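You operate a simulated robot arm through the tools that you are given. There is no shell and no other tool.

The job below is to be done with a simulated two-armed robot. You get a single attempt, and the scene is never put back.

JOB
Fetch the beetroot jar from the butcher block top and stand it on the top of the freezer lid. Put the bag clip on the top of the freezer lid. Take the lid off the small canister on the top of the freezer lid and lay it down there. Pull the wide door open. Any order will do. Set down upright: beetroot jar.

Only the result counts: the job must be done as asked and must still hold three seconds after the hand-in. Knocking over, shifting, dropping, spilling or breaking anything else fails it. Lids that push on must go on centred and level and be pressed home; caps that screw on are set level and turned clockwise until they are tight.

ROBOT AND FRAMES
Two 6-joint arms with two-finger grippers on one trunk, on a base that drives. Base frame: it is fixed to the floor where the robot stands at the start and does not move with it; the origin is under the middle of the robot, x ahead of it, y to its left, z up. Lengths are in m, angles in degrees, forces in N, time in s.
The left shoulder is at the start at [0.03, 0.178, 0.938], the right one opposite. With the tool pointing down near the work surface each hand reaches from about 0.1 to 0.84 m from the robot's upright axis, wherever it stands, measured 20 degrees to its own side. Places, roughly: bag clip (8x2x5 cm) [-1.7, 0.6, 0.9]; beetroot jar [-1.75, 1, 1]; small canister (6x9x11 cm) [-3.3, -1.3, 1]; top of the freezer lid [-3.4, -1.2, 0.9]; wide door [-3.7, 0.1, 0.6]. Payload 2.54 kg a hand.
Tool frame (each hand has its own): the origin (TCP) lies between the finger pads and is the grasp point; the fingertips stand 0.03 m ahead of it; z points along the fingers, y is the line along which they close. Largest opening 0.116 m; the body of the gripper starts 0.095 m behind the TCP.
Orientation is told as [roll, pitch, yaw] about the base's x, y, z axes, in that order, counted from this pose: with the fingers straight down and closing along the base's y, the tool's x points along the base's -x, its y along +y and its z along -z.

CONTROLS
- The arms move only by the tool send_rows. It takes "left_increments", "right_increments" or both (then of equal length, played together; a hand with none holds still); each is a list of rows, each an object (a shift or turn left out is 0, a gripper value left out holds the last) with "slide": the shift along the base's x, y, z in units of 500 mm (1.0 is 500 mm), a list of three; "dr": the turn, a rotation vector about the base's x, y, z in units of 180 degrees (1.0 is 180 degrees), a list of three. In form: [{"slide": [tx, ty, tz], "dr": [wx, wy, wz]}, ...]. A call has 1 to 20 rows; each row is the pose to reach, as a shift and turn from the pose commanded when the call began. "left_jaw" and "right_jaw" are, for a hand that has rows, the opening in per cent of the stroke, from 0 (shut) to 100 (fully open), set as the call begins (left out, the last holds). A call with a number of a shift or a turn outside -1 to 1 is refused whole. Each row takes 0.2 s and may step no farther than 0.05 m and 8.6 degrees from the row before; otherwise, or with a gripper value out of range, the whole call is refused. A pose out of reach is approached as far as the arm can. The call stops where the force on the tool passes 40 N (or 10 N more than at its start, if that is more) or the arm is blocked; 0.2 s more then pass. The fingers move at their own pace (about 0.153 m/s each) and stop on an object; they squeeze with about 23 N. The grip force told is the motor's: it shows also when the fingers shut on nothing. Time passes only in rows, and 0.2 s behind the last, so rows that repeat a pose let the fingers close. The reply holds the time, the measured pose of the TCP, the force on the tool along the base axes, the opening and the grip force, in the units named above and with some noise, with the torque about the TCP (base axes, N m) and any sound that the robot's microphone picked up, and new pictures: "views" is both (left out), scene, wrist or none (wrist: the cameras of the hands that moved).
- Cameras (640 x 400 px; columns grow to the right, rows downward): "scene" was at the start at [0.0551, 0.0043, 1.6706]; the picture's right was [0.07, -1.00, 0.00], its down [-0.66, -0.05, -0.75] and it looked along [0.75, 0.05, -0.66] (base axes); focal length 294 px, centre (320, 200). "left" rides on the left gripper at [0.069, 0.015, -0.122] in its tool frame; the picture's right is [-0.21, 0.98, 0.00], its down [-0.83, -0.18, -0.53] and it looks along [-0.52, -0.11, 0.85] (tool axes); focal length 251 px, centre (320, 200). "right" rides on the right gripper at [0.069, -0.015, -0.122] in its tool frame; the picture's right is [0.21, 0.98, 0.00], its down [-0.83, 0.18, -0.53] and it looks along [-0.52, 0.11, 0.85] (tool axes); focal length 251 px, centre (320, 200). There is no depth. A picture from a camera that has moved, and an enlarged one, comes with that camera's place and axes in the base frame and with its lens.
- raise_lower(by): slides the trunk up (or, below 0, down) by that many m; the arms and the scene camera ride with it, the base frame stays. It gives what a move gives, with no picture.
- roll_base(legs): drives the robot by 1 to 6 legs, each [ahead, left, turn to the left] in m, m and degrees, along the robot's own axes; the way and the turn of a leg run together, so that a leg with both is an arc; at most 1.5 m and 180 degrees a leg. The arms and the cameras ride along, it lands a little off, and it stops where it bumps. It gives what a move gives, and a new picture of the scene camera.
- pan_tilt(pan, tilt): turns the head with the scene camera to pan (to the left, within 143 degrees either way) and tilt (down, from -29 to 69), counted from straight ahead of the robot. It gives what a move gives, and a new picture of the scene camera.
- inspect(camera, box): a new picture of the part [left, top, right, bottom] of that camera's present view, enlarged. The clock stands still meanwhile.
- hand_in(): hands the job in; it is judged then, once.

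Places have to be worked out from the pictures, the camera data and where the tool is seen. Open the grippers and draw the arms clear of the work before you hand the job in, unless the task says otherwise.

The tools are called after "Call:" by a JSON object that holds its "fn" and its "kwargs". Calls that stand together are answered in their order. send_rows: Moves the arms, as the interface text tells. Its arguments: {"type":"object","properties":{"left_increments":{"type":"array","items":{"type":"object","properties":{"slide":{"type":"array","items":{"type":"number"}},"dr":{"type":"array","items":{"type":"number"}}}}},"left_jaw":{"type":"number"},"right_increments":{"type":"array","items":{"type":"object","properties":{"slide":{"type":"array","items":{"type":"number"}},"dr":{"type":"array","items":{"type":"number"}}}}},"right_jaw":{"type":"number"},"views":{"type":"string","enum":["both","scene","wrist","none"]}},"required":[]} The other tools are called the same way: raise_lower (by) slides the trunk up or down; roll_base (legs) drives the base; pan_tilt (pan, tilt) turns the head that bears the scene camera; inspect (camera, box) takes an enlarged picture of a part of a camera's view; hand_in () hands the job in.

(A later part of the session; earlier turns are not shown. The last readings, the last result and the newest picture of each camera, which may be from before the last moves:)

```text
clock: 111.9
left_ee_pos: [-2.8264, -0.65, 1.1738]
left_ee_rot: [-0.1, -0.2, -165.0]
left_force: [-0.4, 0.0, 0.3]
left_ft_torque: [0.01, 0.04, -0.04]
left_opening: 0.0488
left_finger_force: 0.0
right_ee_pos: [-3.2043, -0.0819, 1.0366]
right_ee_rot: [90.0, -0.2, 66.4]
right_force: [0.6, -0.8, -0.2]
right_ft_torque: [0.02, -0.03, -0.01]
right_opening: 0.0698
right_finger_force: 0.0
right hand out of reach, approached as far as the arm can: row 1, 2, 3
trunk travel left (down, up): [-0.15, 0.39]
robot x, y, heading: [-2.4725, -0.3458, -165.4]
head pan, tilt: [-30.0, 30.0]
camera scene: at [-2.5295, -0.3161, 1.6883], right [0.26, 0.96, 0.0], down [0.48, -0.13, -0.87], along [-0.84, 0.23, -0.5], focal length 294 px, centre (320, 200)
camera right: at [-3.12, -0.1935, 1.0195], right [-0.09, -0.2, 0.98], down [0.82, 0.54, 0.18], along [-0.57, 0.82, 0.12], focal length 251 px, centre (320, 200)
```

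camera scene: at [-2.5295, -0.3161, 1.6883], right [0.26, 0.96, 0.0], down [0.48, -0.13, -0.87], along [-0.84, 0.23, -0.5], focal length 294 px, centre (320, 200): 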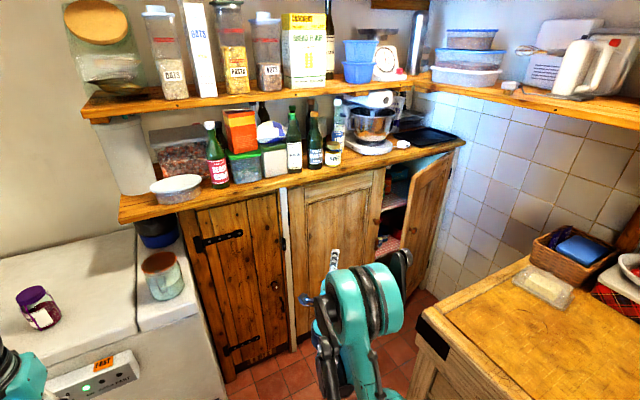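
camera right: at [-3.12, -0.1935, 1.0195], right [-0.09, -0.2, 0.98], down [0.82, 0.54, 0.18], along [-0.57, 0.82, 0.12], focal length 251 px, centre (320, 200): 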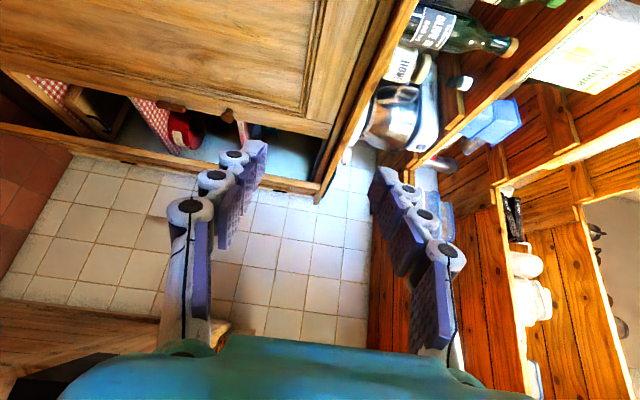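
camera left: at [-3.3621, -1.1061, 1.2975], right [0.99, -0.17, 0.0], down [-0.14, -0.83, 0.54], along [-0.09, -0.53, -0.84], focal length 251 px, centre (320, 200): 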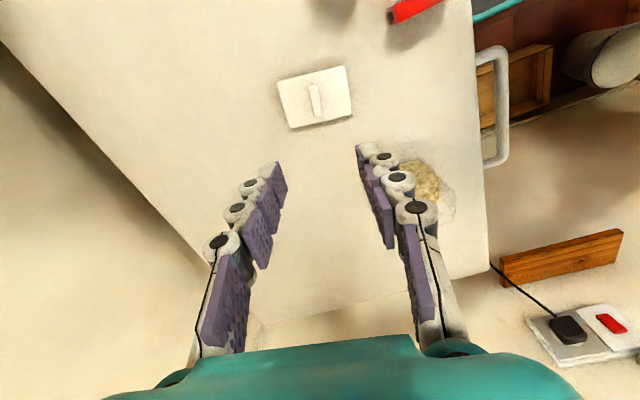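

The knob is now visible and triangulates to (-3.70, 0.31, 0.812). Driving 0.275 ahead and 0.24 right to stand left-front of the door.

Call:
{"fn": "roll_base", "kwargs": {"legs": [[0.275, 0, 0], [0, -0.24, 0]]}}

Call:
{"fn": "pan_tilt", "kwargs": {"pan": -40, "tilt": 45}}

Call:
{"fn": "send_rows", "kwargs": {"right_increments": [{"slide": [0, 0, 0]}], "views": "wrist"}}

```text
clock: 115.2
left_ee_pos: [-3.1518, -0.4914, 1.1743]
left_ee_rot: [0.0, -0.1, -164.9]
left_force: [0.1, 1.0, -0.3]
left_ft_torque: [-0.04, 0.01, -0.03]
left_opening: 0.0487
left_finger_force: 0.0
right_ee_pos: [-3.5307, 0.0777, 1.0353]
right_ee_rot: [90.0, 0.0, 66.7]
right_force: [-0.4, 0.1, -0.5]
right_ft_torque: [0.0, 0.05, 0.01]
right_opening: 0.0697
right_finger_force: 0.0
trunk travel left (down, up): [-0.15, 0.39]
robot x, y, heading: [-2.798, -0.188, -165.3]
head pan, tilt: [-30.0, 30.0]
camera scene: at [-2.8563, -0.1542, 1.6882], right [0.26, 0.97, 0.0], down [0.48, -0.13, -0.87], along [-0.84, 0.23, -0.5], focal length 294 px, centre (320, 200)
```

scene: 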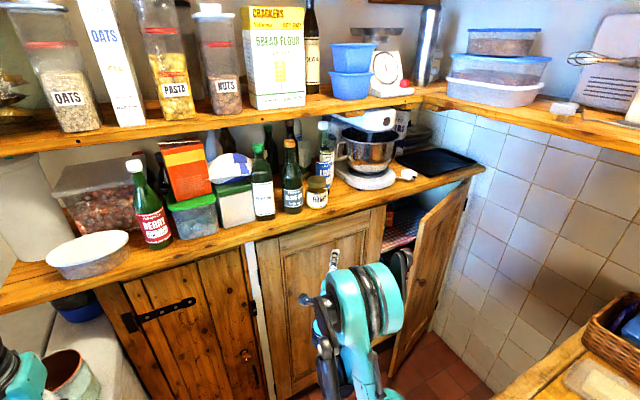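

```text
clock: 116.0
left_ee_pos: [-3.1533, -0.4931, 1.1738]
left_ee_rot: [0.1, -0.1, -164.9]
left_force: [-0.3, -0.5, -0.3]
left_ft_torque: [-0.02, 0.01, 0.04]
left_opening: 0.0488
left_finger_force: 0.1
right_ee_pos: [-3.5296, 0.076, 1.0352]
right_ee_rot: [90.0, -0.1, 66.8]
right_force: [0.2, -0.4, -0.3]
right_ft_torque: [-0.01, -0.02, -0.05]
right_opening: 0.0694
right_finger_force: 0.0
trunk travel left (down, up): [-0.15, 0.39]
robot x, y, heading: [-2.7975, -0.1841, -165.3]
head pan, tilt: [-40.0, 45.0]
camera scene: at [-2.8422, -0.145, 1.6657], right [0.42, 0.91, 0.0], down [0.64, -0.3, -0.71], along [-0.64, 0.3, -0.71], focal length 294 px, centre (320, 200)
```

scene: 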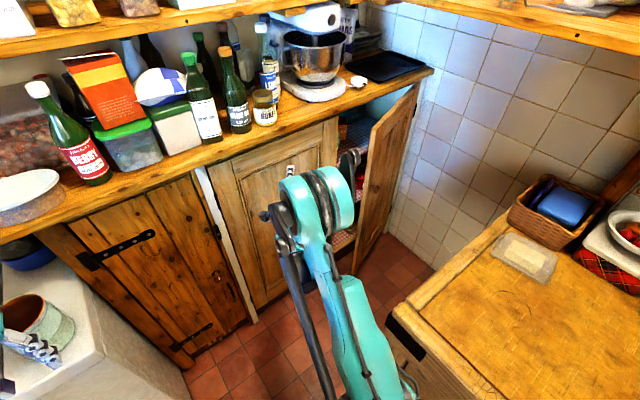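

```text
clock: 116.4
left_ee_pos: [-3.153, -0.4922, 1.1737]
left_ee_rot: [0.0, -0.3, -164.8]
left_force: [-0.5, 0.3, -0.4]
left_ft_torque: [0.02, 0.01, 0.01]
left_opening: 0.0488
left_finger_force: 0.1
right_ee_pos: [-3.5303, 0.0772, 1.0361]
right_ee_rot: [90.0, -0.2, 66.7]
right_force: [0.4, -0.4, -0.4]
right_ft_torque: [-0.04, -0.04, 0.0]
right_opening: 0.0696
right_finger_force: 0.0
trunk travel left (down, up): [-0.15, 0.39]
robot x, y, heading: [-2.8017, -0.1856, -164.9]
head pan, tilt: [-40.0, 45.0]
camera right: at [-3.4465, -0.0347, 1.0195], right [-0.09, -0.2, 0.98], down [0.82, 0.55, 0.18], along [-0.57, 0.81, 0.12], focal length 251 px, centre (320, 200)
```

right: 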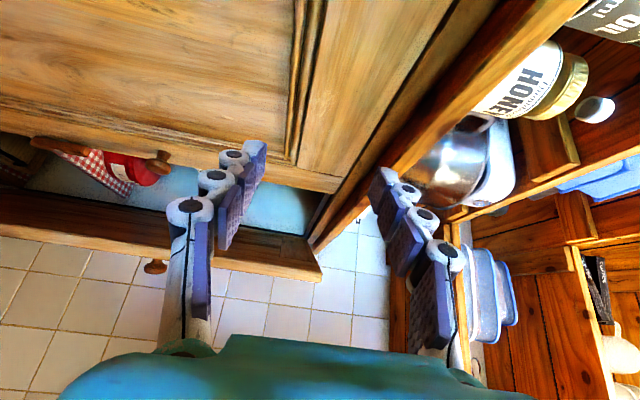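

The knob is visible at left of the right-wrist view. I enlarge it to refine its position.

Call:
{"fn": "inspect", "kwargs": {"camera": "right", "box": [90, 110, 230, 210]}}

Call:
{"fn": "inspect", "kwargs": {"camera": "scene", "box": [220, 110, 440, 300]}}

Call:
{"fn": "inspect", "kwargs": {"camera": "scene", "box": [0, 260, 140, 400]}}

```text
4.00 times, centred on (160, 160) of right
camera zoom: at [-3.4465, -0.0347, 1.0195], right [-0.09, -0.2, 0.98], down [0.82, 0.55, 0.18], along [-0.57, 0.81, 0.12], focal length 1006 px, centre (960, 360)
```

zoom: 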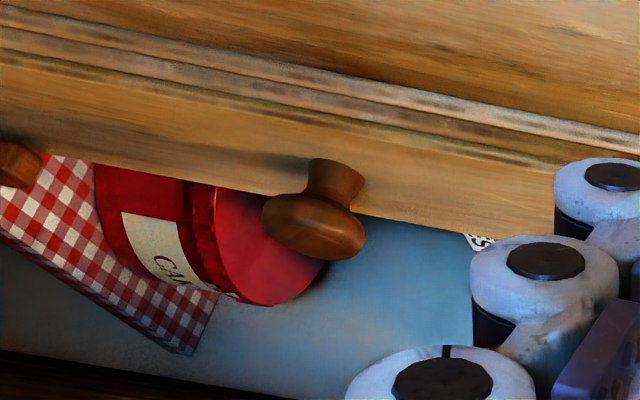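

```text
2.11 times, centred on (330, 205) of scene
camera zoom: at [-2.8422, -0.145, 1.6657], right [0.42, 0.91, 0.0], down [0.64, -0.3, -0.71], along [-0.64, 0.3, -0.71], focal length 619 px, centre (299, 190)
```

zoom: 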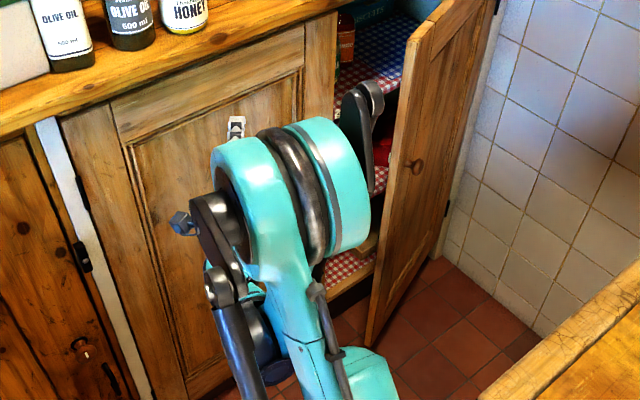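

```text
2.86 times, centred on (70, 330) of scene
camera zoom: at [-2.8422, -0.145, 1.6657], right [0.42, 0.91, 0.0], down [0.64, -0.3, -0.71], along [-0.64, 0.3, -0.71], focal length 840 px, centre (1034, -171)
```

zoom: 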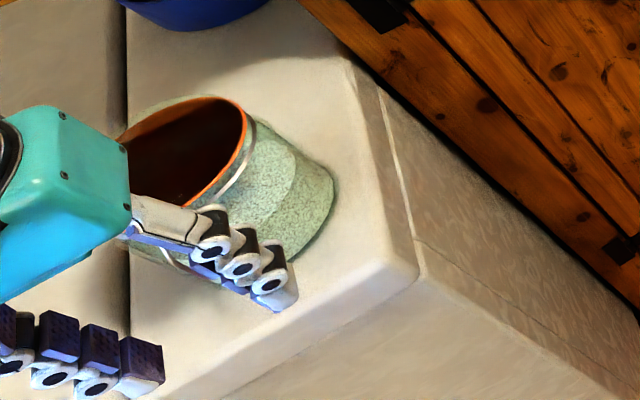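

Refined knob head centre: (-3.690, 0.303, 0.810), head about 4 cm wide. I move the hand to a pre-grasp 9 cm short along its pointing direction at knob height, jaws open vertically.

Call:
{"fn": "send_rows", "kwargs": {"right_increments": [{"slide": [-0.017, 0.047, -0.056]}, {"slide": [-0.035, 0.094, -0.113]}, {"slide": [-0.052, 0.14, -0.17]}, {"slide": [-0.07, 0.187, -0.226]}, {"slide": [-0.087, 0.234, -0.283]}, {"slide": [-0.105, 0.281, -0.339]}, {"slide": [-0.122, 0.328, -0.396]}, {"slide": [-0.14, 0.375, -0.452]}, {"slide": [-0.14, 0.375, -0.452]}], "right_jaw": 70, "views": "both"}}

Call:
{"fn": "inspect", "kwargs": {"camera": "right", "box": [160, 60, 480, 260]}}

```text
clock: 118.4
left_ee_pos: [-3.1526, -0.4926, 1.174]
left_ee_rot: [0.0, -0.2, -164.9]
left_force: [0.3, 0.0, -0.4]
left_ft_torque: [0.0, 0.0, 0.03]
left_opening: 0.0485
left_finger_force: 0.0
right_ee_pos: [-3.5951, 0.2638, 0.8236]
right_ee_rot: [89.9, -0.1, 66.7]
right_force: [0.2, 0.3, 1.1]
right_ft_torque: [-0.02, -0.02, 0.01]
right_opening: 0.0812
right_finger_force: 0.1
right hand out of reach, approached as far as the arm can: row 1, 2, 3, 4, 5, 6, 7, 8, 9
trunk travel left (down, up): [-0.15, 0.39]
robot x, y, heading: [-2.8025, -0.1848, -165.4]
head pan, tilt: [-40.0, 45.0]
camera scene: at [-2.8424, -0.145, 1.6657], right [0.42, 0.91, 0.0], down [0.64, -0.3, -0.71], along [-0.64, 0.3, -0.71], focal length 294 px, centre (320, 200)
camera right: at [-3.5117, 0.1522, 0.808], right [-0.09, -0.2, 0.98], down [0.82, 0.55, 0.18], along [-0.57, 0.81, 0.11], focal length 251 px, centre (320, 200)
```

scene: 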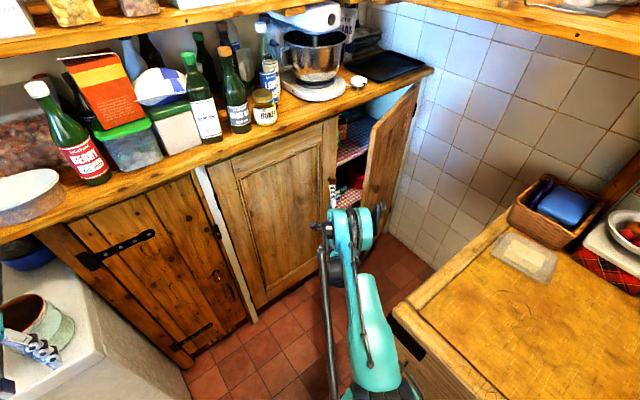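
right: 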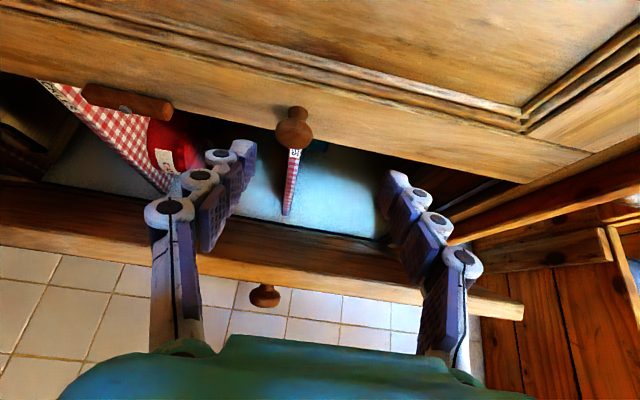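

```text
2.00 times, centred on (320, 160) of right
camera zoom: at [-3.5117, 0.1522, 0.808], right [-0.09, -0.2, 0.98], down [0.82, 0.55, 0.18], along [-0.57, 0.81, 0.11], focal length 503 px, centre (320, 280)
```

zoom: 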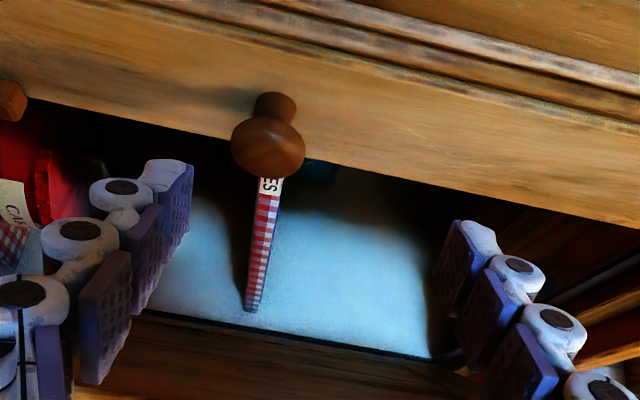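

The hand stops 1.4 cm high because the folded arm can't get lower; the knob is at z≈0.80. I'll lower the trunk 0.1 m and then bring the hand back up to knob height.

Call:
{"fn": "raise_lower", "kwargs": {"by": -0.1}}

Call:
{"fn": "send_rows", "kwargs": {"right_increments": [{"slide": [0, 0, 0.04]}, {"slide": [0, 0, 0.08]}, {"slide": [0, 0, 0.12]}, {"slide": [-0.01, 0.006, 0.157]}, {"slide": [-0.01, 0.006, 0.157]}], "views": "both"}}

Call:
{"fn": "inspect", "kwargs": {"camera": "right", "box": [160, 60, 480, 260]}}

```text
clock: 119.7
left_ee_pos: [-3.1514, -0.4914, 1.0738]
left_ee_rot: [-0.1, -0.2, -164.9]
left_force: [-0.1, -0.3, 0.2]
left_ft_torque: [0.01, -0.01, 0.0]
left_opening: 0.0487
left_finger_force: 0.1
right_ee_pos: [-3.5961, 0.2632, 0.7241]
right_ee_rot: [90.0, -0.1, 66.7]
right_force: [0.5, 0.1, 0.5]
right_ft_torque: [-0.01, 0.0, 0.01]
right_opening: 0.081
right_finger_force: 0.2
trunk travel left (down, up): [-0.05, 0.49]
robot x, y, heading: [-2.7969, -0.1899, -165.2]
head pan, tilt: [-40.0, 45.0]
```

```text
clock: 120.9
left_ee_pos: [-3.1528, -0.492, 1.0737]
left_ee_rot: [0.0, -0.2, -165.0]
left_force: [0.3, -0.4, 0.2]
left_ft_torque: [0.0, -0.04, -0.02]
left_opening: 0.0485
left_finger_force: 0.0
right_ee_pos: [-3.6004, 0.2661, 0.8028]
right_ee_rot: [89.8, -0.1, 66.7]
right_force: [0.0, -0.3, -0.2]
right_ft_torque: [-0.04, 0.01, 0.0]
right_opening: 0.0812
right_finger_force: 0.0
trunk travel left (down, up): [-0.05, 0.49]
robot x, y, heading: [-2.7991, -0.1834, -164.9]
head pan, tilt: [-40.0, 45.0]
camera scene: at [-2.8423, -0.1448, 1.5657], right [0.42, 0.91, 0.0], down [0.64, -0.3, -0.71], along [-0.64, 0.3, -0.71], focal length 294 px, centre (320, 200)
camera right: at [-3.5159, 0.1548, 0.7869], right [-0.09, -0.2, 0.98], down [0.82, 0.55, 0.18], along [-0.57, 0.81, 0.11], focal length 251 px, centre (320, 200)
```

scene: 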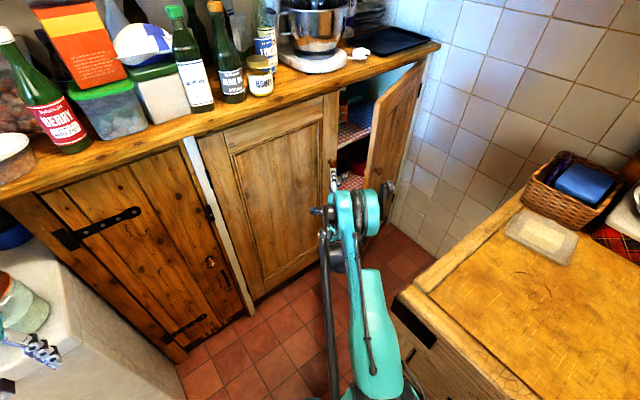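
right: 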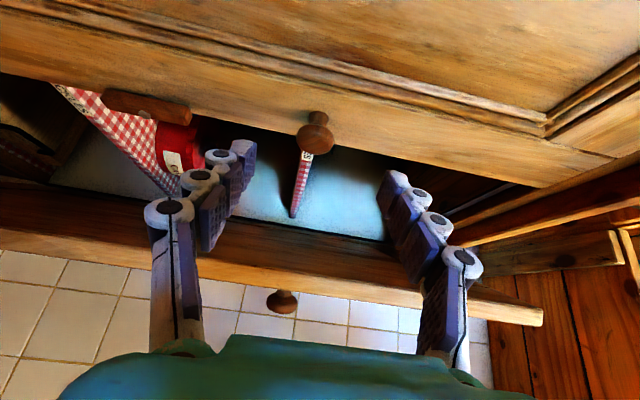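

```text
2.00 times, centred on (320, 160) of right
camera zoom: at [-3.5159, 0.1548, 0.7869], right [-0.09, -0.2, 0.98], down [0.82, 0.55, 0.18], along [-0.57, 0.81, 0.11], focal length 503 px, centre (320, 280)
```

zoom: 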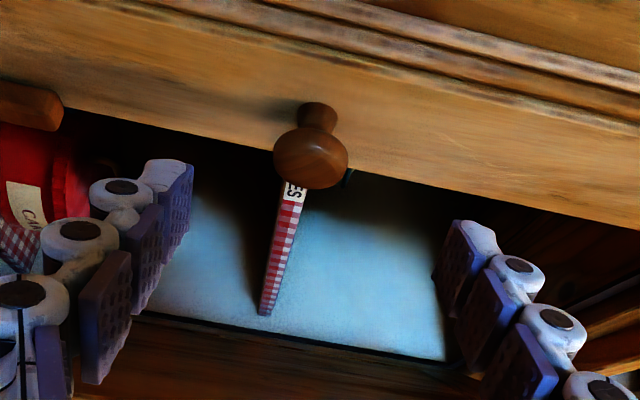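

Now at knob height (knob z≈0.798) and centred between the jaws. I advance along the pointing direction until the knob head is between the pads.

Call:
{"fn": "send_rows", "kwargs": {"right_increments": [{"slide": [-0.04, 0.018, -0.004]}, {"slide": [-0.08, 0.036, -0.008]}, {"slide": [-0.12, 0.054, -0.008]}, {"slide": [-0.145, 0.065, -0.008]}, {"slide": [-0.16, 0.072, -0.008]}, {"slide": [-0.16, 0.072, -0.008]}], "views": "both"}}

Call:
{"fn": "inspect", "kwargs": {"camera": "right", "box": [160, 60, 480, 260]}}

```text
clock: 122.3
left_ee_pos: [-3.1522, -0.4929, 1.074]
left_ee_rot: [0.0, -0.2, -164.9]
left_force: [-0.1, -0.2, 0.1]
left_ft_torque: [0.0, 0.01, 0.0]
left_opening: 0.0488
left_finger_force: 0.1
right_ee_pos: [-3.681, 0.3018, 0.7979]
right_ee_rot: [90.0, -0.1, 66.6]
right_force: [0.6, 0.0, -0.4]
right_ft_torque: [-0.01, 0.0, 0.01]
right_opening: 0.0813
right_finger_force: 0.0
trunk travel left (down, up): [-0.05, 0.49]
robot x, y, heading: [-2.8017, -0.1857, -165.1]
head pan, tilt: [-40.0, 45.0]
camera scene: at [-2.8422, -0.1449, 1.5657], right [0.42, 0.91, 0.0], down [0.64, -0.3, -0.71], along [-0.64, 0.3, -0.71], focal length 294 px, centre (320, 200)
camera right: at [-3.5971, 0.1906, 0.7833], right [-0.09, -0.2, 0.98], down [0.82, 0.55, 0.18], along [-0.57, 0.81, 0.11], focal length 251 px, centre (320, 200)
```

scene: 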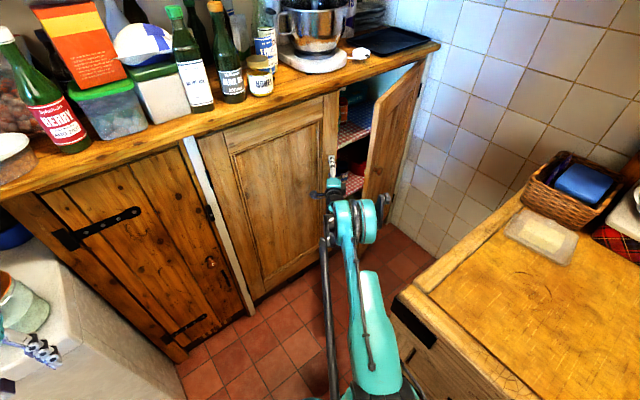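
right: 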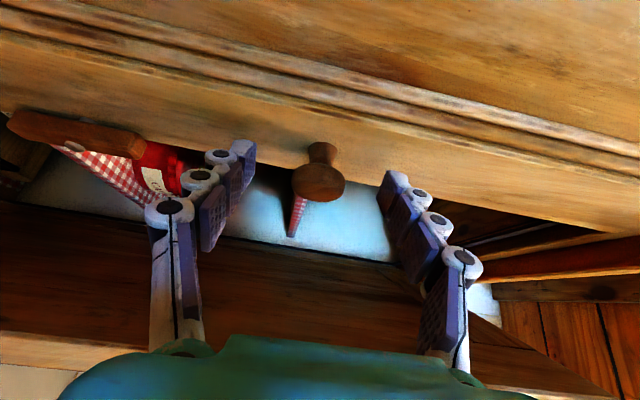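

```text
2.00 times, centred on (320, 160) of right
camera zoom: at [-3.5971, 0.1906, 0.7833], right [-0.09, -0.2, 0.98], down [0.82, 0.55, 0.18], along [-0.57, 0.81, 0.11], focal length 503 px, centre (320, 280)
```

zoom: 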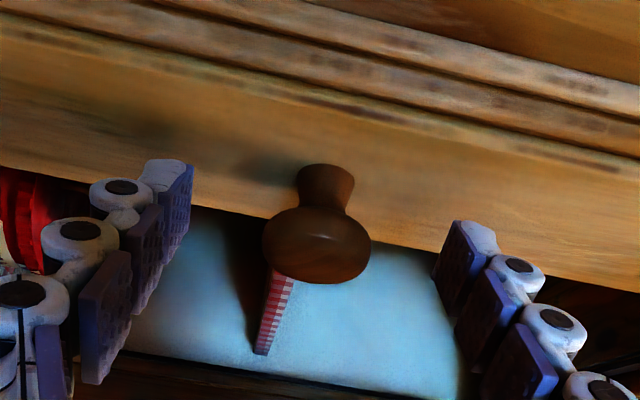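

From this closer view the knob head is at about (-3.704, 0.321, 0.798), still at the fingertips and ~8 mm to the right. I shift right 8 mm and forward 2.3 cm.

Call:
{"fn": "send_rows", "kwargs": {"right_increments": [{"slide": [0.007, 0.016, 0]}, {"slide": [-0.01, 0.024, 0]}, {"slide": [-0.024, 0.03, 0]}, {"slide": [-0.035, 0.034, 0]}, {"slide": [-0.035, 0.034, 0]}], "views": "wrist"}}

Call:
{"fn": "inspect", "kwargs": {"camera": "right", "box": [160, 60, 480, 260]}}

```text
clock: 123.5
left_ee_pos: [-3.1517, -0.4924, 1.0742]
left_ee_rot: [0.0, -0.2, -164.9]
left_force: [-0.7, 0.2, -0.3]
left_ft_torque: [0.0, 0.02, -0.02]
left_opening: 0.0486
left_finger_force: 0.1
right_ee_pos: [-3.6991, 0.3196, 0.7987]
right_ee_rot: [89.9, -0.1, 66.7]
right_force: [0.5, -0.5, 0.0]
right_ft_torque: [-0.01, -0.02, 0.07]
right_opening: 0.0811
right_finger_force: 0.2
trunk travel left (down, up): [-0.05, 0.49]
robot x, y, heading: [-2.7983, -0.1839, -165.1]
head pan, tilt: [-40.0, 45.0]
camera right: at [-3.6148, 0.2085, 0.7822], right [-0.09, -0.2, 0.98], down [0.82, 0.55, 0.18], along [-0.57, 0.81, 0.11], focal length 251 px, centre (320, 200)
```

right: 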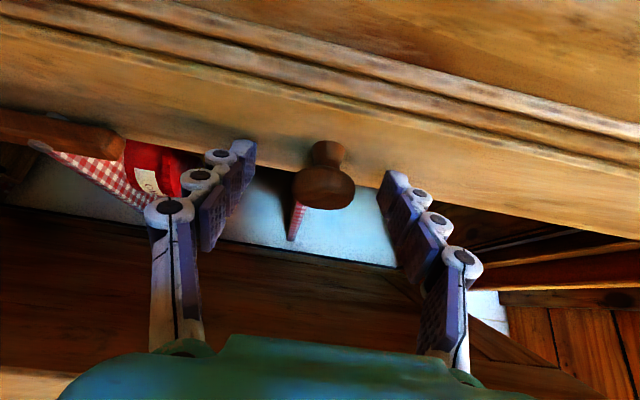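

```text
2.00 times, centred on (320, 160) of right
camera zoom: at [-3.6148, 0.2085, 0.7822], right [-0.09, -0.2, 0.98], down [0.82, 0.55, 0.18], along [-0.57, 0.81, 0.11], focal length 503 px, centre (320, 280)
```

zoom: 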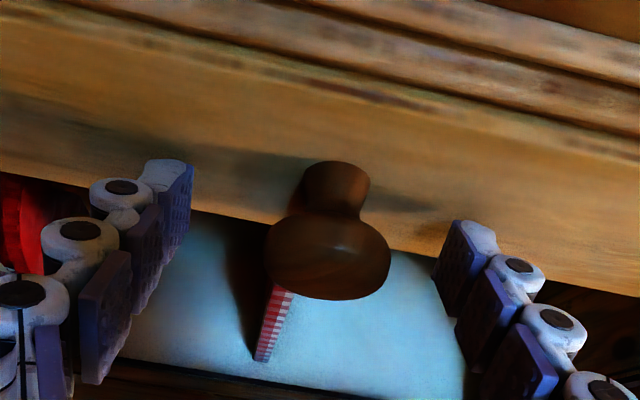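

The knob head is centred between the pads (about 7 mm ahead of the TCP). Closing the right gripper.

Call:
{"fn": "send_rows", "kwargs": {"right_increments": [{"slide": [0, 0, 0]}, {"slide": [0, 0, 0]}, {"slide": [0, 0, 0]}, {"slide": [0, 0, 0]}], "right_jaw": 0, "views": "wrist"}}

```text
clock: 124.5
left_ee_pos: [-3.1506, -0.4931, 1.074]
left_ee_rot: [-0.1, -0.3, -165.0]
left_force: [0.1, 0.1, 0.2]
left_ft_torque: [0.01, 0.03, 0.03]
left_opening: 0.0487
left_finger_force: 0.1
right_ee_pos: [-3.698, 0.3214, 0.799]
right_ee_rot: [90.0, -0.1, 66.6]
right_force: [10.7, 2.5, 10.1]
right_ft_torque: [0.0, 0.03, -0.22]
right_opening: 0.0363
right_finger_force: 44.9
trunk travel left (down, up): [-0.05, 0.49]
robot x, y, heading: [-2.8005, -0.1843, -165.4]
head pan, tilt: [-40.0, 45.0]
camera right: at [-3.6132, 0.2089, 0.784], right [-0.09, -0.2, 0.98], down [0.82, 0.55, 0.18], along [-0.57, 0.81, 0.12], focal length 251 px, centre (320, 200)
```

right: 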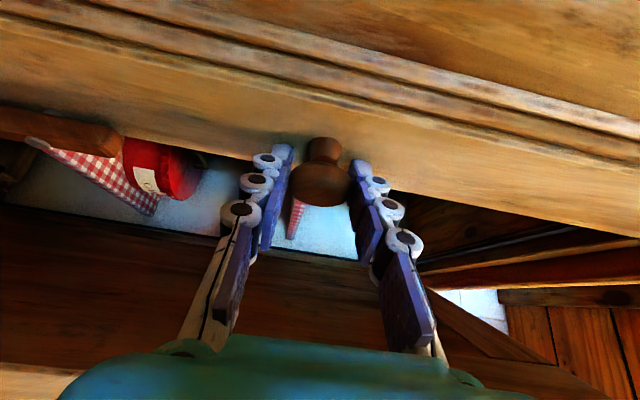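

The knob is gripped (36 mm). Now I pull along the door's arc (radius ≈0.49 m about a hinge at the left), first about 10°.

Call:
{"fn": "send_rows", "kwargs": {"right_increments": [{"slide": [0.021, 0.004, 0]}, {"slide": [0.0424, 0.0072, 0]}, {"slide": [0.064, 0.01, 0]}, {"slide": [0.0858, 0.0124, 0]}, {"slide": [0.107, 0.014, 0]}, {"slide": [0.1284, 0.0154, 0]}, {"slide": [0.15, 0.016, 0]}, {"slide": [0.1716, 0.0166, 0]}], "views": "both"}}

```text
clock: 126.3
left_ee_pos: [-3.1517, -0.4924, 1.0747]
left_ee_rot: [-0.1, -0.2, -164.9]
left_force: [0.0, -0.3, -0.2]
left_ft_torque: [0.0, 0.04, 0.0]
left_opening: 0.0485
left_finger_force: 0.1
right_ee_pos: [-3.6113, 0.3298, 0.8007]
right_ee_rot: [89.9, -0.2, 66.6]
right_force: [-1.9, 5.3, 14.2]
right_ft_torque: [0.09, 0.28, -0.96]
right_opening: 0.0366
right_finger_force: 45.1
trunk travel left (down, up): [-0.05, 0.49]
robot x, y, heading: [-2.8039, -0.1815, -165.1]
head pan, tilt: [-40.0, 45.0]
camera scene: at [-2.8406, -0.1452, 1.5658], right [0.42, 0.91, 0.0], down [0.64, -0.3, -0.71], along [-0.64, 0.3, -0.71], focal length 294 px, centre (320, 200)
camera right: at [-3.5268, 0.2171, 0.7841], right [-0.09, -0.2, 0.98], down [0.82, 0.55, 0.18], along [-0.57, 0.81, 0.11], focal length 251 px, centre (320, 200)
```

scene: 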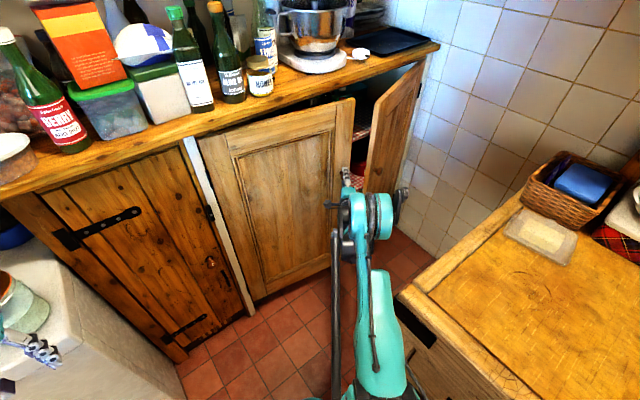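
right: 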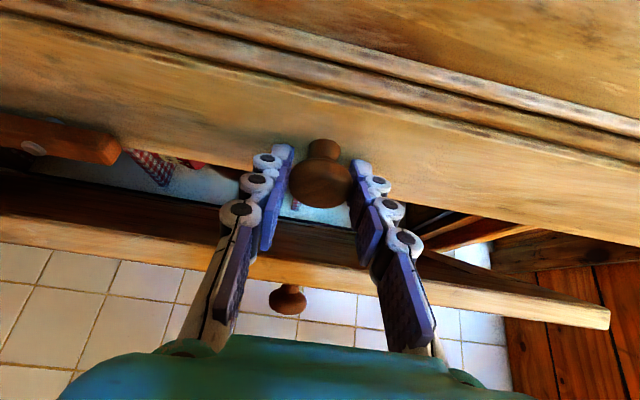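

The door follows, now about 10° open, forces low. I'll continue by driving the base along the arc in short legs while the hand holds the knob (10°→30°).

Call:
{"fn": "roll_base", "kwargs": {"legs": [[-0.0413, 0.012, 0], [-0.0401, 0.0158, 0], [-0.0386, 0.0194, 0], [-0.0367, 0.0226, 0]]}}

Call:
{"fn": "send_rows", "kwargs": {"right_increments": [{"slide": [0, 0, 0]}], "views": "wrist"}}

```text
clock: 127.5
left_ee_pos: [-3.1043, -0.4943, 1.0733]
left_ee_rot: [-0.1, -0.2, -164.9]
left_force: [0.2, 0.7, -0.5]
left_ft_torque: [0.01, -0.01, 0.0]
left_opening: 0.0485
left_finger_force: 0.0
right_ee_pos: [-3.5637, 0.3274, 0.8006]
right_ee_rot: [89.9, 0.1, 66.7]
right_force: [-0.7, 1.0, -0.7]
right_ft_torque: [0.09, 0.01, -0.11]
right_opening: 0.0364
right_finger_force: 44.8
trunk travel left (down, up): [-0.05, 0.49]
robot x, y, heading: [-2.7493, -0.1894, -165.2]
head pan, tilt: [-40.0, 45.0]
stopped in leg 2: the force on the tool passed its limit at 47 N (the readings are from after the stop); the commanded pose is now the measured one
camera scene: at [-2.7945, -0.1462, 1.5657], right [0.42, 0.91, 0.0], down [0.64, -0.3, -0.71], along [-0.64, 0.3, -0.71], focal length 294 px, centre (320, 200)
```

scene: 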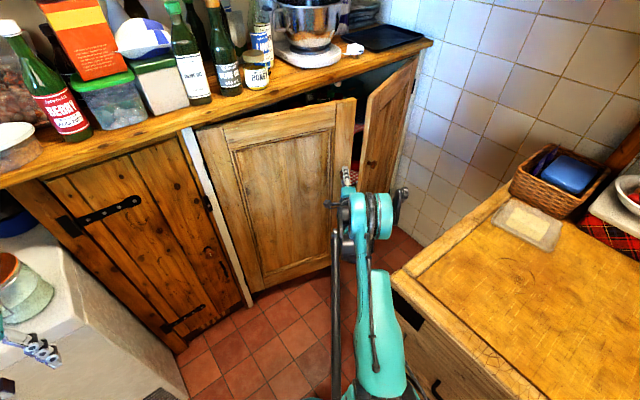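

```text
clock: 127.9
left_ee_pos: [-3.1052, -0.4947, 1.0733]
left_ee_rot: [-0.1, -0.2, -164.8]
left_force: [-0.5, -1.0, 0.3]
left_ft_torque: [0.01, 0.04, 0.05]
left_opening: 0.0486
left_finger_force: 0.0
right_ee_pos: [-3.5651, 0.3272, 0.7998]
right_ee_rot: [89.9, 0.0, 66.6]
right_force: [-0.2, -0.8, -0.5]
right_ft_torque: [0.05, 0.02, -0.13]
right_opening: 0.0368
right_finger_force: 45.3
trunk travel left (down, up): [-0.05, 0.49]
robot x, y, heading: [-2.7489, -0.1828, -165.1]
head pan, tilt: [-40.0, 45.0]
camera right: at [-3.4808, 0.2153, 0.7844], right [-0.09, -0.2, 0.98], down [0.82, 0.55, 0.18], along [-0.57, 0.81, 0.11], focal length 251 px, centre (320, 200)
```

right: 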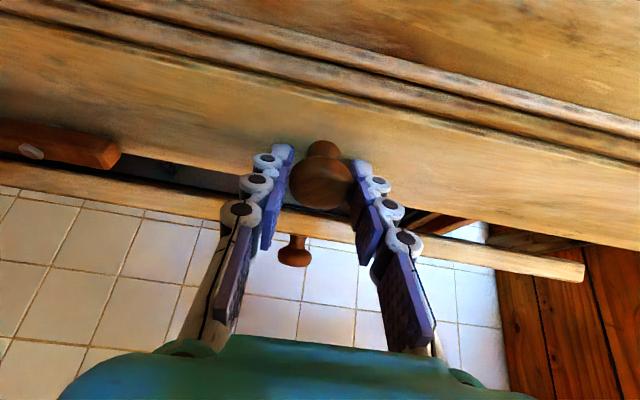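

The base pull stopped on a force spike at about 15° but the grip held. I'll continue with gentle arm steps along the arc to about 25°.

Call:
{"fn": "send_rows", "kwargs": {"right_increments": [{"slide": [0.02, -0.0015, 0]}, {"slide": [0.04, -0.003, 0]}, {"slide": [0.06, -0.006, 0]}, {"slide": [0.08, -0.009, 0]}, {"slide": [0.1, -0.013, 0]}, {"slide": [0.12, -0.017, 0]}, {"slide": [0.14, -0.022, 0]}, {"slide": [0.158, -0.027, 0]}], "views": "wrist"}}

```text
clock: 129.9
left_ee_pos: [-3.1062, -0.4928, 1.0738]
left_ee_rot: [0.0, -0.1, -164.9]
left_force: [0.2, 0.3, -0.7]
left_ft_torque: [-0.01, 0.0, 0.02]
left_opening: 0.0487
left_finger_force: 0.1
right_ee_pos: [-3.4971, 0.3168, 0.8]
right_ee_rot: [89.6, -0.2, 67.1]
right_force: [-0.5, -1.7, -29.3]
right_ft_torque: [0.17, 0.22, -0.18]
right_opening: 0.0364
right_finger_force: 45.5
right hand out of reach, approached as far as the arm can: row 8
trunk travel left (down, up): [-0.05, 0.49]
robot x, y, heading: [-2.7526, -0.1851, -164.9]
head pan, tilt: [-40.0, 45.0]
stopped in row 8 (right hand): the force on the tool passed its limit at 42 N (the readings are from after the stop); the commanded pose is now the measured one
camera right: at [-3.4125, 0.2059, 0.785], right [-0.09, -0.2, 0.98], down [0.81, 0.55, 0.19], along [-0.58, 0.81, 0.11], focal length 251 px, centre (320, 200)
```

right: 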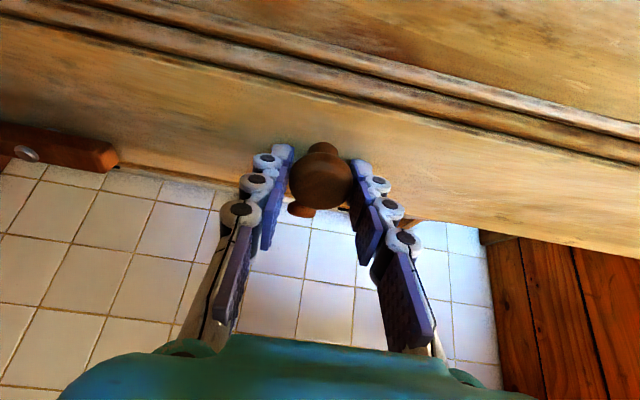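

The arm reached its folding limit near 24° open, still gripping the knob. I check the relaxed force with a null row, then try a single small base leg.

Call:
{"fn": "send_rows", "kwargs": {"right_increments": [{"slide": [-0.002, 0, -0.006]}, {"slide": [-0.002, 0, -0.006]}], "views": "none"}}

Call:
{"fn": "roll_base", "kwargs": {"legs": [[-0.03, 0.015, 0]]}}

```text
clock: 130.5
left_ee_pos: [-3.1058, -0.4944, 1.0731]
left_ee_rot: [0.0, -0.1, -164.9]
left_force: [-0.2, -0.1, -0.7]
left_ft_torque: [0.0, 0.0, 0.0]
left_opening: 0.0486
left_finger_force: 0.1
right_ee_pos: [-3.4987, 0.3174, 0.8007]
right_ee_rot: [89.7, 0.0, 67.1]
right_force: [0.9, -1.2, -13.4]
right_ft_torque: [0.17, -0.22, 0.83]
right_opening: 0.0363
right_finger_force: 44.5
trunk travel left (down, up): [-0.05, 0.49]
robot x, y, heading: [-2.7534, -0.1836, -165.0]
head pan, tilt: [-40.0, 45.0]
```

```text
clock: 131.3
left_ee_pos: [-3.0726, -0.5006, 1.0738]
left_ee_rot: [0.0, -0.1, -164.8]
left_force: [-0.4, 0.4, -0.3]
left_ft_torque: [0.02, -0.02, -0.01]
left_opening: 0.0489
left_finger_force: 0.1
right_ee_pos: [-3.4653, 0.3084, 0.7997]
right_ee_rot: [89.9, 0.0, 67.2]
right_force: [-2.2, -7.2, -12.2]
right_ft_torque: [-0.12, -0.11, 0.22]
right_opening: 0.0366
right_finger_force: 45.2
trunk travel left (down, up): [-0.05, 0.49]
robot x, y, heading: [-2.7183, -0.1891, -165.2]
head pan, tilt: [-40.0, 45.0]
camera scene: at [-2.7634, -0.1528, 1.5656], right [0.42, 0.91, 0.0], down [0.64, -0.3, -0.71], along [-0.64, 0.3, -0.71], focal length 294 px, centre (320, 200)
```

scene: 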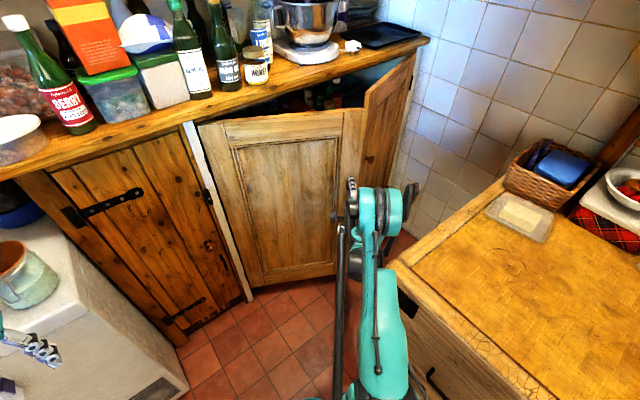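

A small base leg works well (now ≈27.5°, forces low). I continue with short legs along the computed arc.

Call:
{"fn": "roll_base", "kwargs": {"legs": [[-0.0357, 0.0241, 0]]}}

Call:
{"fn": "roll_base", "kwargs": {"legs": [[-0.0334, 0.0272, 0]]}}

```text
clock: 132.2
left_ee_pos: [-3.0316, -0.515, 1.0736]
left_ee_rot: [-0.1, -0.2, -164.9]
left_force: [-0.9, 0.6, 0.0]
left_ft_torque: [0.0, 0.0, -0.03]
left_opening: 0.0489
left_finger_force: 0.2
right_ee_pos: [-3.4243, 0.2963, 0.7998]
right_ee_rot: [89.8, 0.0, 67.2]
right_force: [1.2, 0.4, -11.2]
right_ft_torque: [-0.04, -0.11, 0.4]
right_opening: 0.0364
right_finger_force: 44.8
trunk travel left (down, up): [-0.05, 0.49]
robot x, y, heading: [-2.6774, -0.2101, -165.2]
head pan, tilt: [-40.0, 45.0]
camera scene: at [-2.7225, -0.1661, 1.5656], right [0.42, 0.91, 0.0], down [0.64, -0.3, -0.71], along [-0.64, 0.3, -0.71], focal length 294 px, centre (320, 200)
```

scene: 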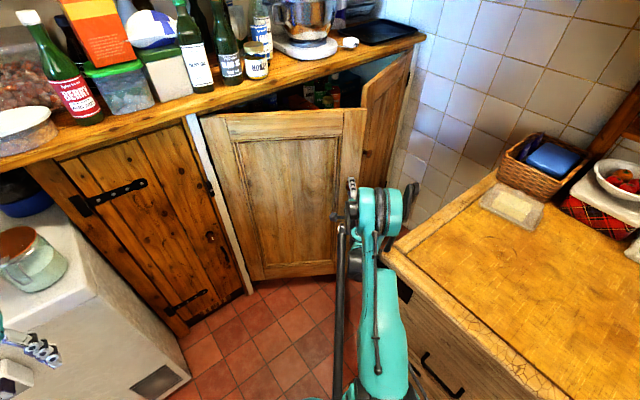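

```text
clock: 133.1
left_ee_pos: [-2.9927, -0.5336, 1.0729]
left_ee_rot: [-0.1, -0.1, -164.8]
left_force: [0.3, -0.1, 0.0]
left_ft_torque: [-0.02, -0.02, 0.01]
left_opening: 0.0486
left_finger_force: 0.1
right_ee_pos: [-3.3851, 0.2761, 0.8004]
right_ee_rot: [89.9, 0.0, 67.0]
right_force: [11.9, 25.1, -10.7]
right_ft_torque: [0.01, -0.07, -0.29]
right_opening: 0.0364
right_finger_force: 45.1
trunk travel left (down, up): [-0.05, 0.49]
robot x, y, heading: [-2.6371, -0.2248, -165.3]
head pan, tilt: [-40.0, 45.0]
camera scene: at [-2.6829, -0.1867, 1.5654], right [0.42, 0.91, 0.0], down [0.64, -0.3, -0.71], along [-0.64, 0.3, -0.71], focal length 294 px, centre (320, 200)
```

scene: 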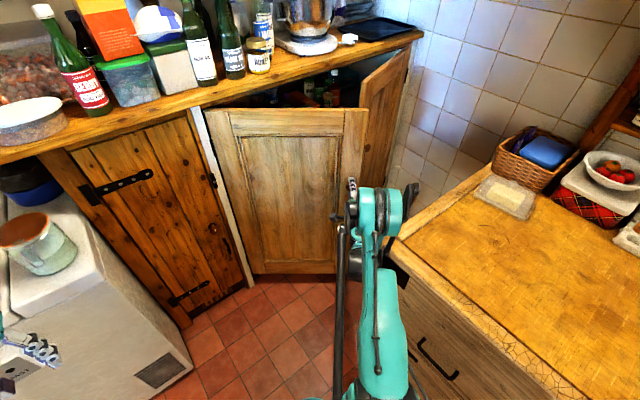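

Now about 34° open, with a 28 N radial load, so my radius was a bit small: refitting three low-force points gives hinge radius ≈0.535. I relieve the load by 4 mm outward and continue on the corrected arc.

Call:
{"fn": "send_rows", "kwargs": {"right_increments": [{"slide": [0.004, 0.007, 0]}, {"slide": [0.004, 0.007, 0]}], "views": "none"}}

Call:
{"fn": "roll_base", "kwargs": {"legs": [[-0.0375, 0.033, 0]]}}

```text
clock: 133.7
left_ee_pos: [-2.9925, -0.5366, 1.0733]
left_ee_rot: [-0.2, -0.1, -164.8]
left_force: [0.0, -0.5, 1.0]
left_ft_torque: [-0.01, 0.01, 0.02]
left_opening: 0.0487
left_finger_force: 0.0
right_ee_pos: [-3.3845, 0.2767, 0.7993]
right_ee_rot: [89.8, -0.1, 67.0]
right_force: [9.4, 18.4, 8.9]
right_ft_torque: [-0.26, 0.41, -0.56]
right_opening: 0.0363
right_finger_force: 44.7
trunk travel left (down, up): [-0.05, 0.49]
robot x, y, heading: [-2.6368, -0.2265, -164.6]
head pan, tilt: [-40.0, 45.0]
```

```text
clock: 134.4
left_ee_pos: [-2.9903, -0.5354, 1.0748]
left_ee_rot: [-0.1, -0.2, -164.7]
left_force: [-0.4, -0.3, -0.3]
left_ft_torque: [-0.01, 0.01, -0.01]
left_opening: 0.0489
left_finger_force: 0.1
right_ee_pos: [-3.3834, 0.2755, 0.7994]
right_ee_rot: [89.7, 0.1, 67.0]
right_force: [2.7, 6.1, -11.9]
right_ft_torque: [0.27, -0.14, -0.44]
right_opening: 0.0365
right_finger_force: 45.1
trunk travel left (down, up): [-0.05, 0.49]
robot x, y, heading: [-2.6366, -0.2287, -165.1]
head pan, tilt: [-40.0, 45.0]
stopped in leg 1: the force on the tool passed its limit at 51 N (the readings are from after the stop); the commanded pose is now the measured one
camera scene: at [-2.6816, -0.1876, 1.5658], right [0.42, 0.91, 0.0], down [0.64, -0.3, -0.71], along [-0.64, 0.3, -0.71], focal length 294 px, centre (320, 200)
```

scene: 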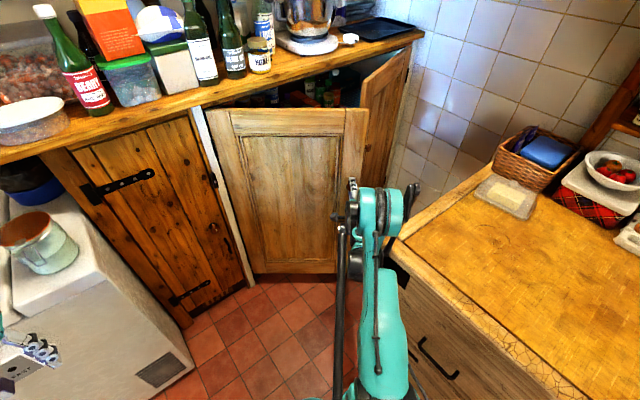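

The leg stopped at once on a spike, but the load has now relaxed to ~7 N. I try again with a smaller leg.

Call:
{"fn": "roll_base", "kwargs": {"legs": [[-0.022, 0.018, 0]]}}

Call:
{"fn": "send_rows", "kwargs": {"right_increments": [{"slide": [0, 0, 0]}], "views": "wrist"}}

```text
clock: 135.2
left_ee_pos: [-2.9642, -0.5485, 1.0722]
left_ee_rot: [0.0, -0.1, -164.8]
left_force: [-0.3, -0.7, -0.9]
left_ft_torque: [0.03, -0.03, 0.01]
left_opening: 0.0484
left_finger_force: 0.0
right_ee_pos: [-3.3579, 0.2633, 0.8002]
right_ee_rot: [89.7, -0.1, 67.3]
right_force: [-5.7, -12.8, -9.7]
right_ft_torque: [-0.07, -0.01, 1.13]
right_opening: 0.0365
right_finger_force: 44.7
trunk travel left (down, up): [-0.05, 0.49]
robot x, y, heading: [-2.6065, -0.2378, -164.9]
head pan, tilt: [-40.0, 45.0]
camera scene: at [-2.6557, -0.1996, 1.5656], right [0.42, 0.91, 0.0], down [0.64, -0.3, -0.71], along [-0.64, 0.3, -0.71], focal length 294 px, centre (320, 200)
```

scene: 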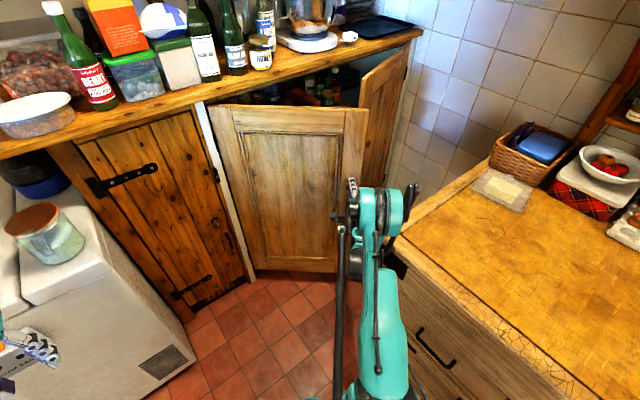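

```text
clock: 135.6
left_ee_pos: [-2.9637, -0.5486, 1.0727]
left_ee_rot: [0.0, -0.1, -164.9]
left_force: [-0.4, 0.7, -0.2]
left_ft_torque: [0.03, 0.03, 0.0]
left_opening: 0.0485
left_finger_force: 0.1
right_ee_pos: [-3.3586, 0.2636, 0.8003]
right_ee_rot: [89.7, 0.1, 67.3]
right_force: [-1.7, -2.7, -5.3]
right_ft_torque: [0.13, -0.01, -0.45]
right_opening: 0.0365
right_finger_force: 45.1
trunk travel left (down, up): [-0.05, 0.49]
robot x, y, heading: [-2.6117, -0.237, -165.3]
head pan, tilt: [-40.0, 45.0]
camera right: at [-3.2723, 0.1525, 0.7848], right [-0.09, -0.2, 0.98], down [0.81, 0.56, 0.18], along [-0.58, 0.81, 0.11], focal length 251 px, centre (320, 200)
```

right: 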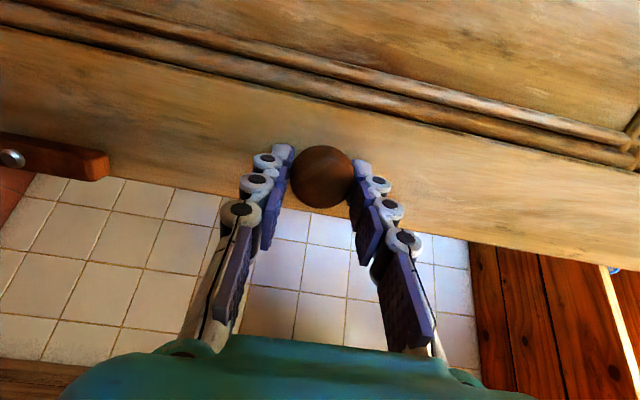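

That worked and a null row lets the load relax. I continue with small legs on the refined arc (r≈0.53), relaxing between.

Call:
{"fn": "roll_base", "kwargs": {"legs": [[-0.0255, 0.0275, 0]]}}

Call:
{"fn": "send_rows", "kwargs": {"right_increments": [{"slide": [0, 0, 0]}], "views": "none"}}

Call:
{"fn": "roll_base", "kwargs": {"legs": [[-0.0243, 0.028, 0]]}}

Call:
{"fn": "send_rows", "kwargs": {"right_increments": [{"slide": [0, 0, 0]}], "views": "wrist"}}

```text
clock: 136.5
left_ee_pos: [-2.9319, -0.567, 1.075]
left_ee_rot: [-0.1, -0.1, -164.8]
left_force: [-0.3, -0.7, 0.5]
left_ft_torque: [0.01, 0.01, -0.02]
left_opening: 0.0484
left_finger_force: 0.1
right_ee_pos: [-3.325, 0.2432, 0.8007]
right_ee_rot: [89.7, 0.2, 67.4]
right_force: [-2.1, -5.9, -7.6]
right_ft_torque: [0.1, -0.01, 0.87]
right_opening: 0.0364
right_finger_force: 45.1
trunk travel left (down, up): [-0.05, 0.49]
robot x, y, heading: [-2.5792, -0.2596, -164.9]
head pan, tilt: [-40.0, 45.0]
camera scene: at [-2.6229, -0.2187, 1.5656], right [0.42, 0.91, 0.0], down [0.64, -0.3, -0.71], along [-0.64, 0.3, -0.71], focal length 294 px, centre (320, 200)
```

scene: 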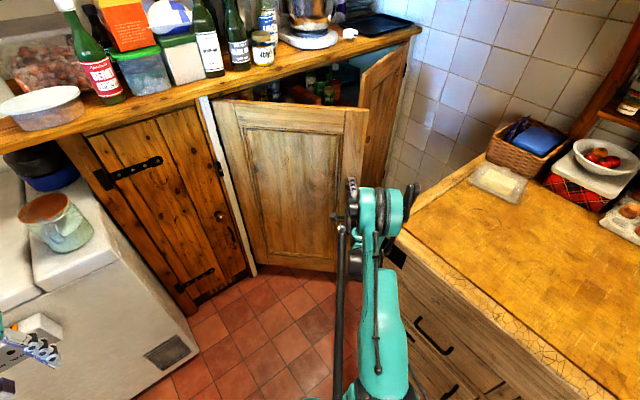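

```text
clock: 136.9
left_ee_pos: [-2.9315, -0.5675, 1.0749]
left_ee_rot: [0.0, -0.2, -164.8]
left_force: [-0.2, -0.6, -0.1]
left_ft_torque: [0.01, -0.02, -0.01]
left_opening: 0.0486
left_finger_force: 0.1
right_ee_pos: [-3.3247, 0.2439, 0.7996]
right_ee_rot: [89.7, 0.1, 67.2]
right_force: [-1.9, -0.2, -5.5]
right_ft_torque: [0.16, 0.14, -0.46]
right_opening: 0.0363
right_finger_force: 44.5
trunk travel left (down, up): [-0.05, 0.49]
robot x, y, heading: [-2.5777, -0.2578, -164.9]
head pan, tilt: [-40.0, 45.0]
```

```text
clock: 137.8
left_ee_pos: [-2.9007, -0.5892, 1.0731]
left_ee_rot: [-0.1, -0.2, -164.8]
left_force: [-0.9, 0.9, -0.3]
left_ft_torque: [-0.01, 0.0, 0.01]
left_opening: 0.0486
left_finger_force: 0.1
right_ee_pos: [-3.2942, 0.2206, 0.8]
right_ee_rot: [89.8, 0.1, 67.4]
right_force: [0.5, -3.8, -7.7]
right_ft_torque: [0.22, 0.01, 0.94]
right_opening: 0.0365
right_finger_force: 45.2
trunk travel left (down, up): [-0.05, 0.49]
robot x, y, heading: [-2.5486, -0.2821, -165.2]
head pan, tilt: [-40.0, 45.0]
camera scene: at [-2.5914, -0.2401, 1.5656], right [0.42, 0.91, 0.0], down [0.64, -0.3, -0.71], along [-0.64, 0.3, -0.71], focal length 294 px, centre (320, 200)
```

scene: 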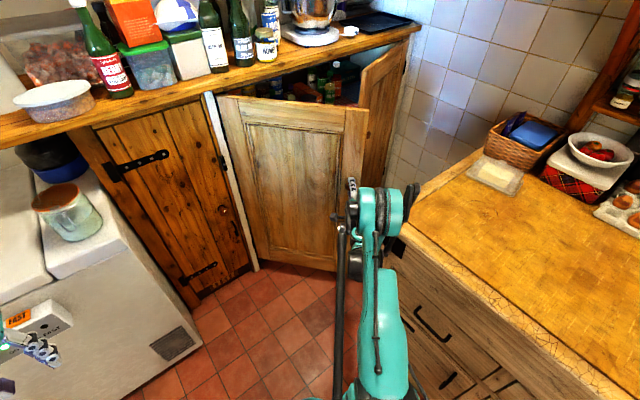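

```text
clock: 138.2
left_ee_pos: [-2.8995, -0.5882, 1.0727]
left_ee_rot: [0.0, -0.2, -164.9]
left_force: [-0.2, -0.7, -0.2]
left_ft_torque: [0.01, 0.04, 0.02]
left_opening: 0.0484
left_finger_force: 0.0
right_ee_pos: [-3.2952, 0.2229, 0.7998]
right_ee_rot: [89.7, 0.1, 67.4]
right_force: [-1.7, 0.0, -4.5]
right_ft_torque: [0.15, 0.14, -0.36]
right_opening: 0.0364
right_finger_force: 44.7
trunk travel left (down, up): [-0.05, 0.49]
robot x, y, heading: [-2.5461, -0.2845, -165.1]
head pan, tilt: [-40.0, 45.0]
camera right: at [-3.2086, 0.1108, 0.7848], right [-0.09, -0.2, 0.98], down [0.81, 0.56, 0.18], along [-0.58, 0.81, 0.11], focal length 251 px, centre (320, 200)
```

right: 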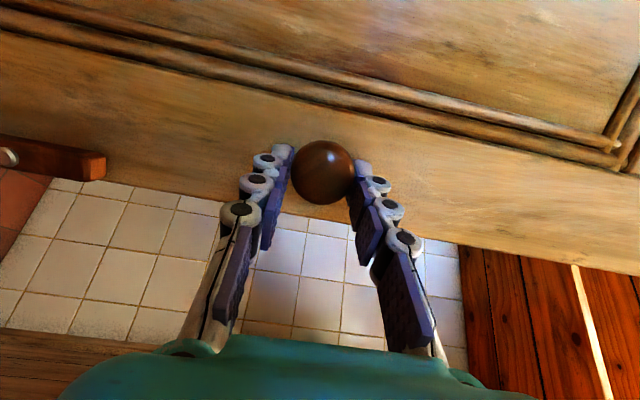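

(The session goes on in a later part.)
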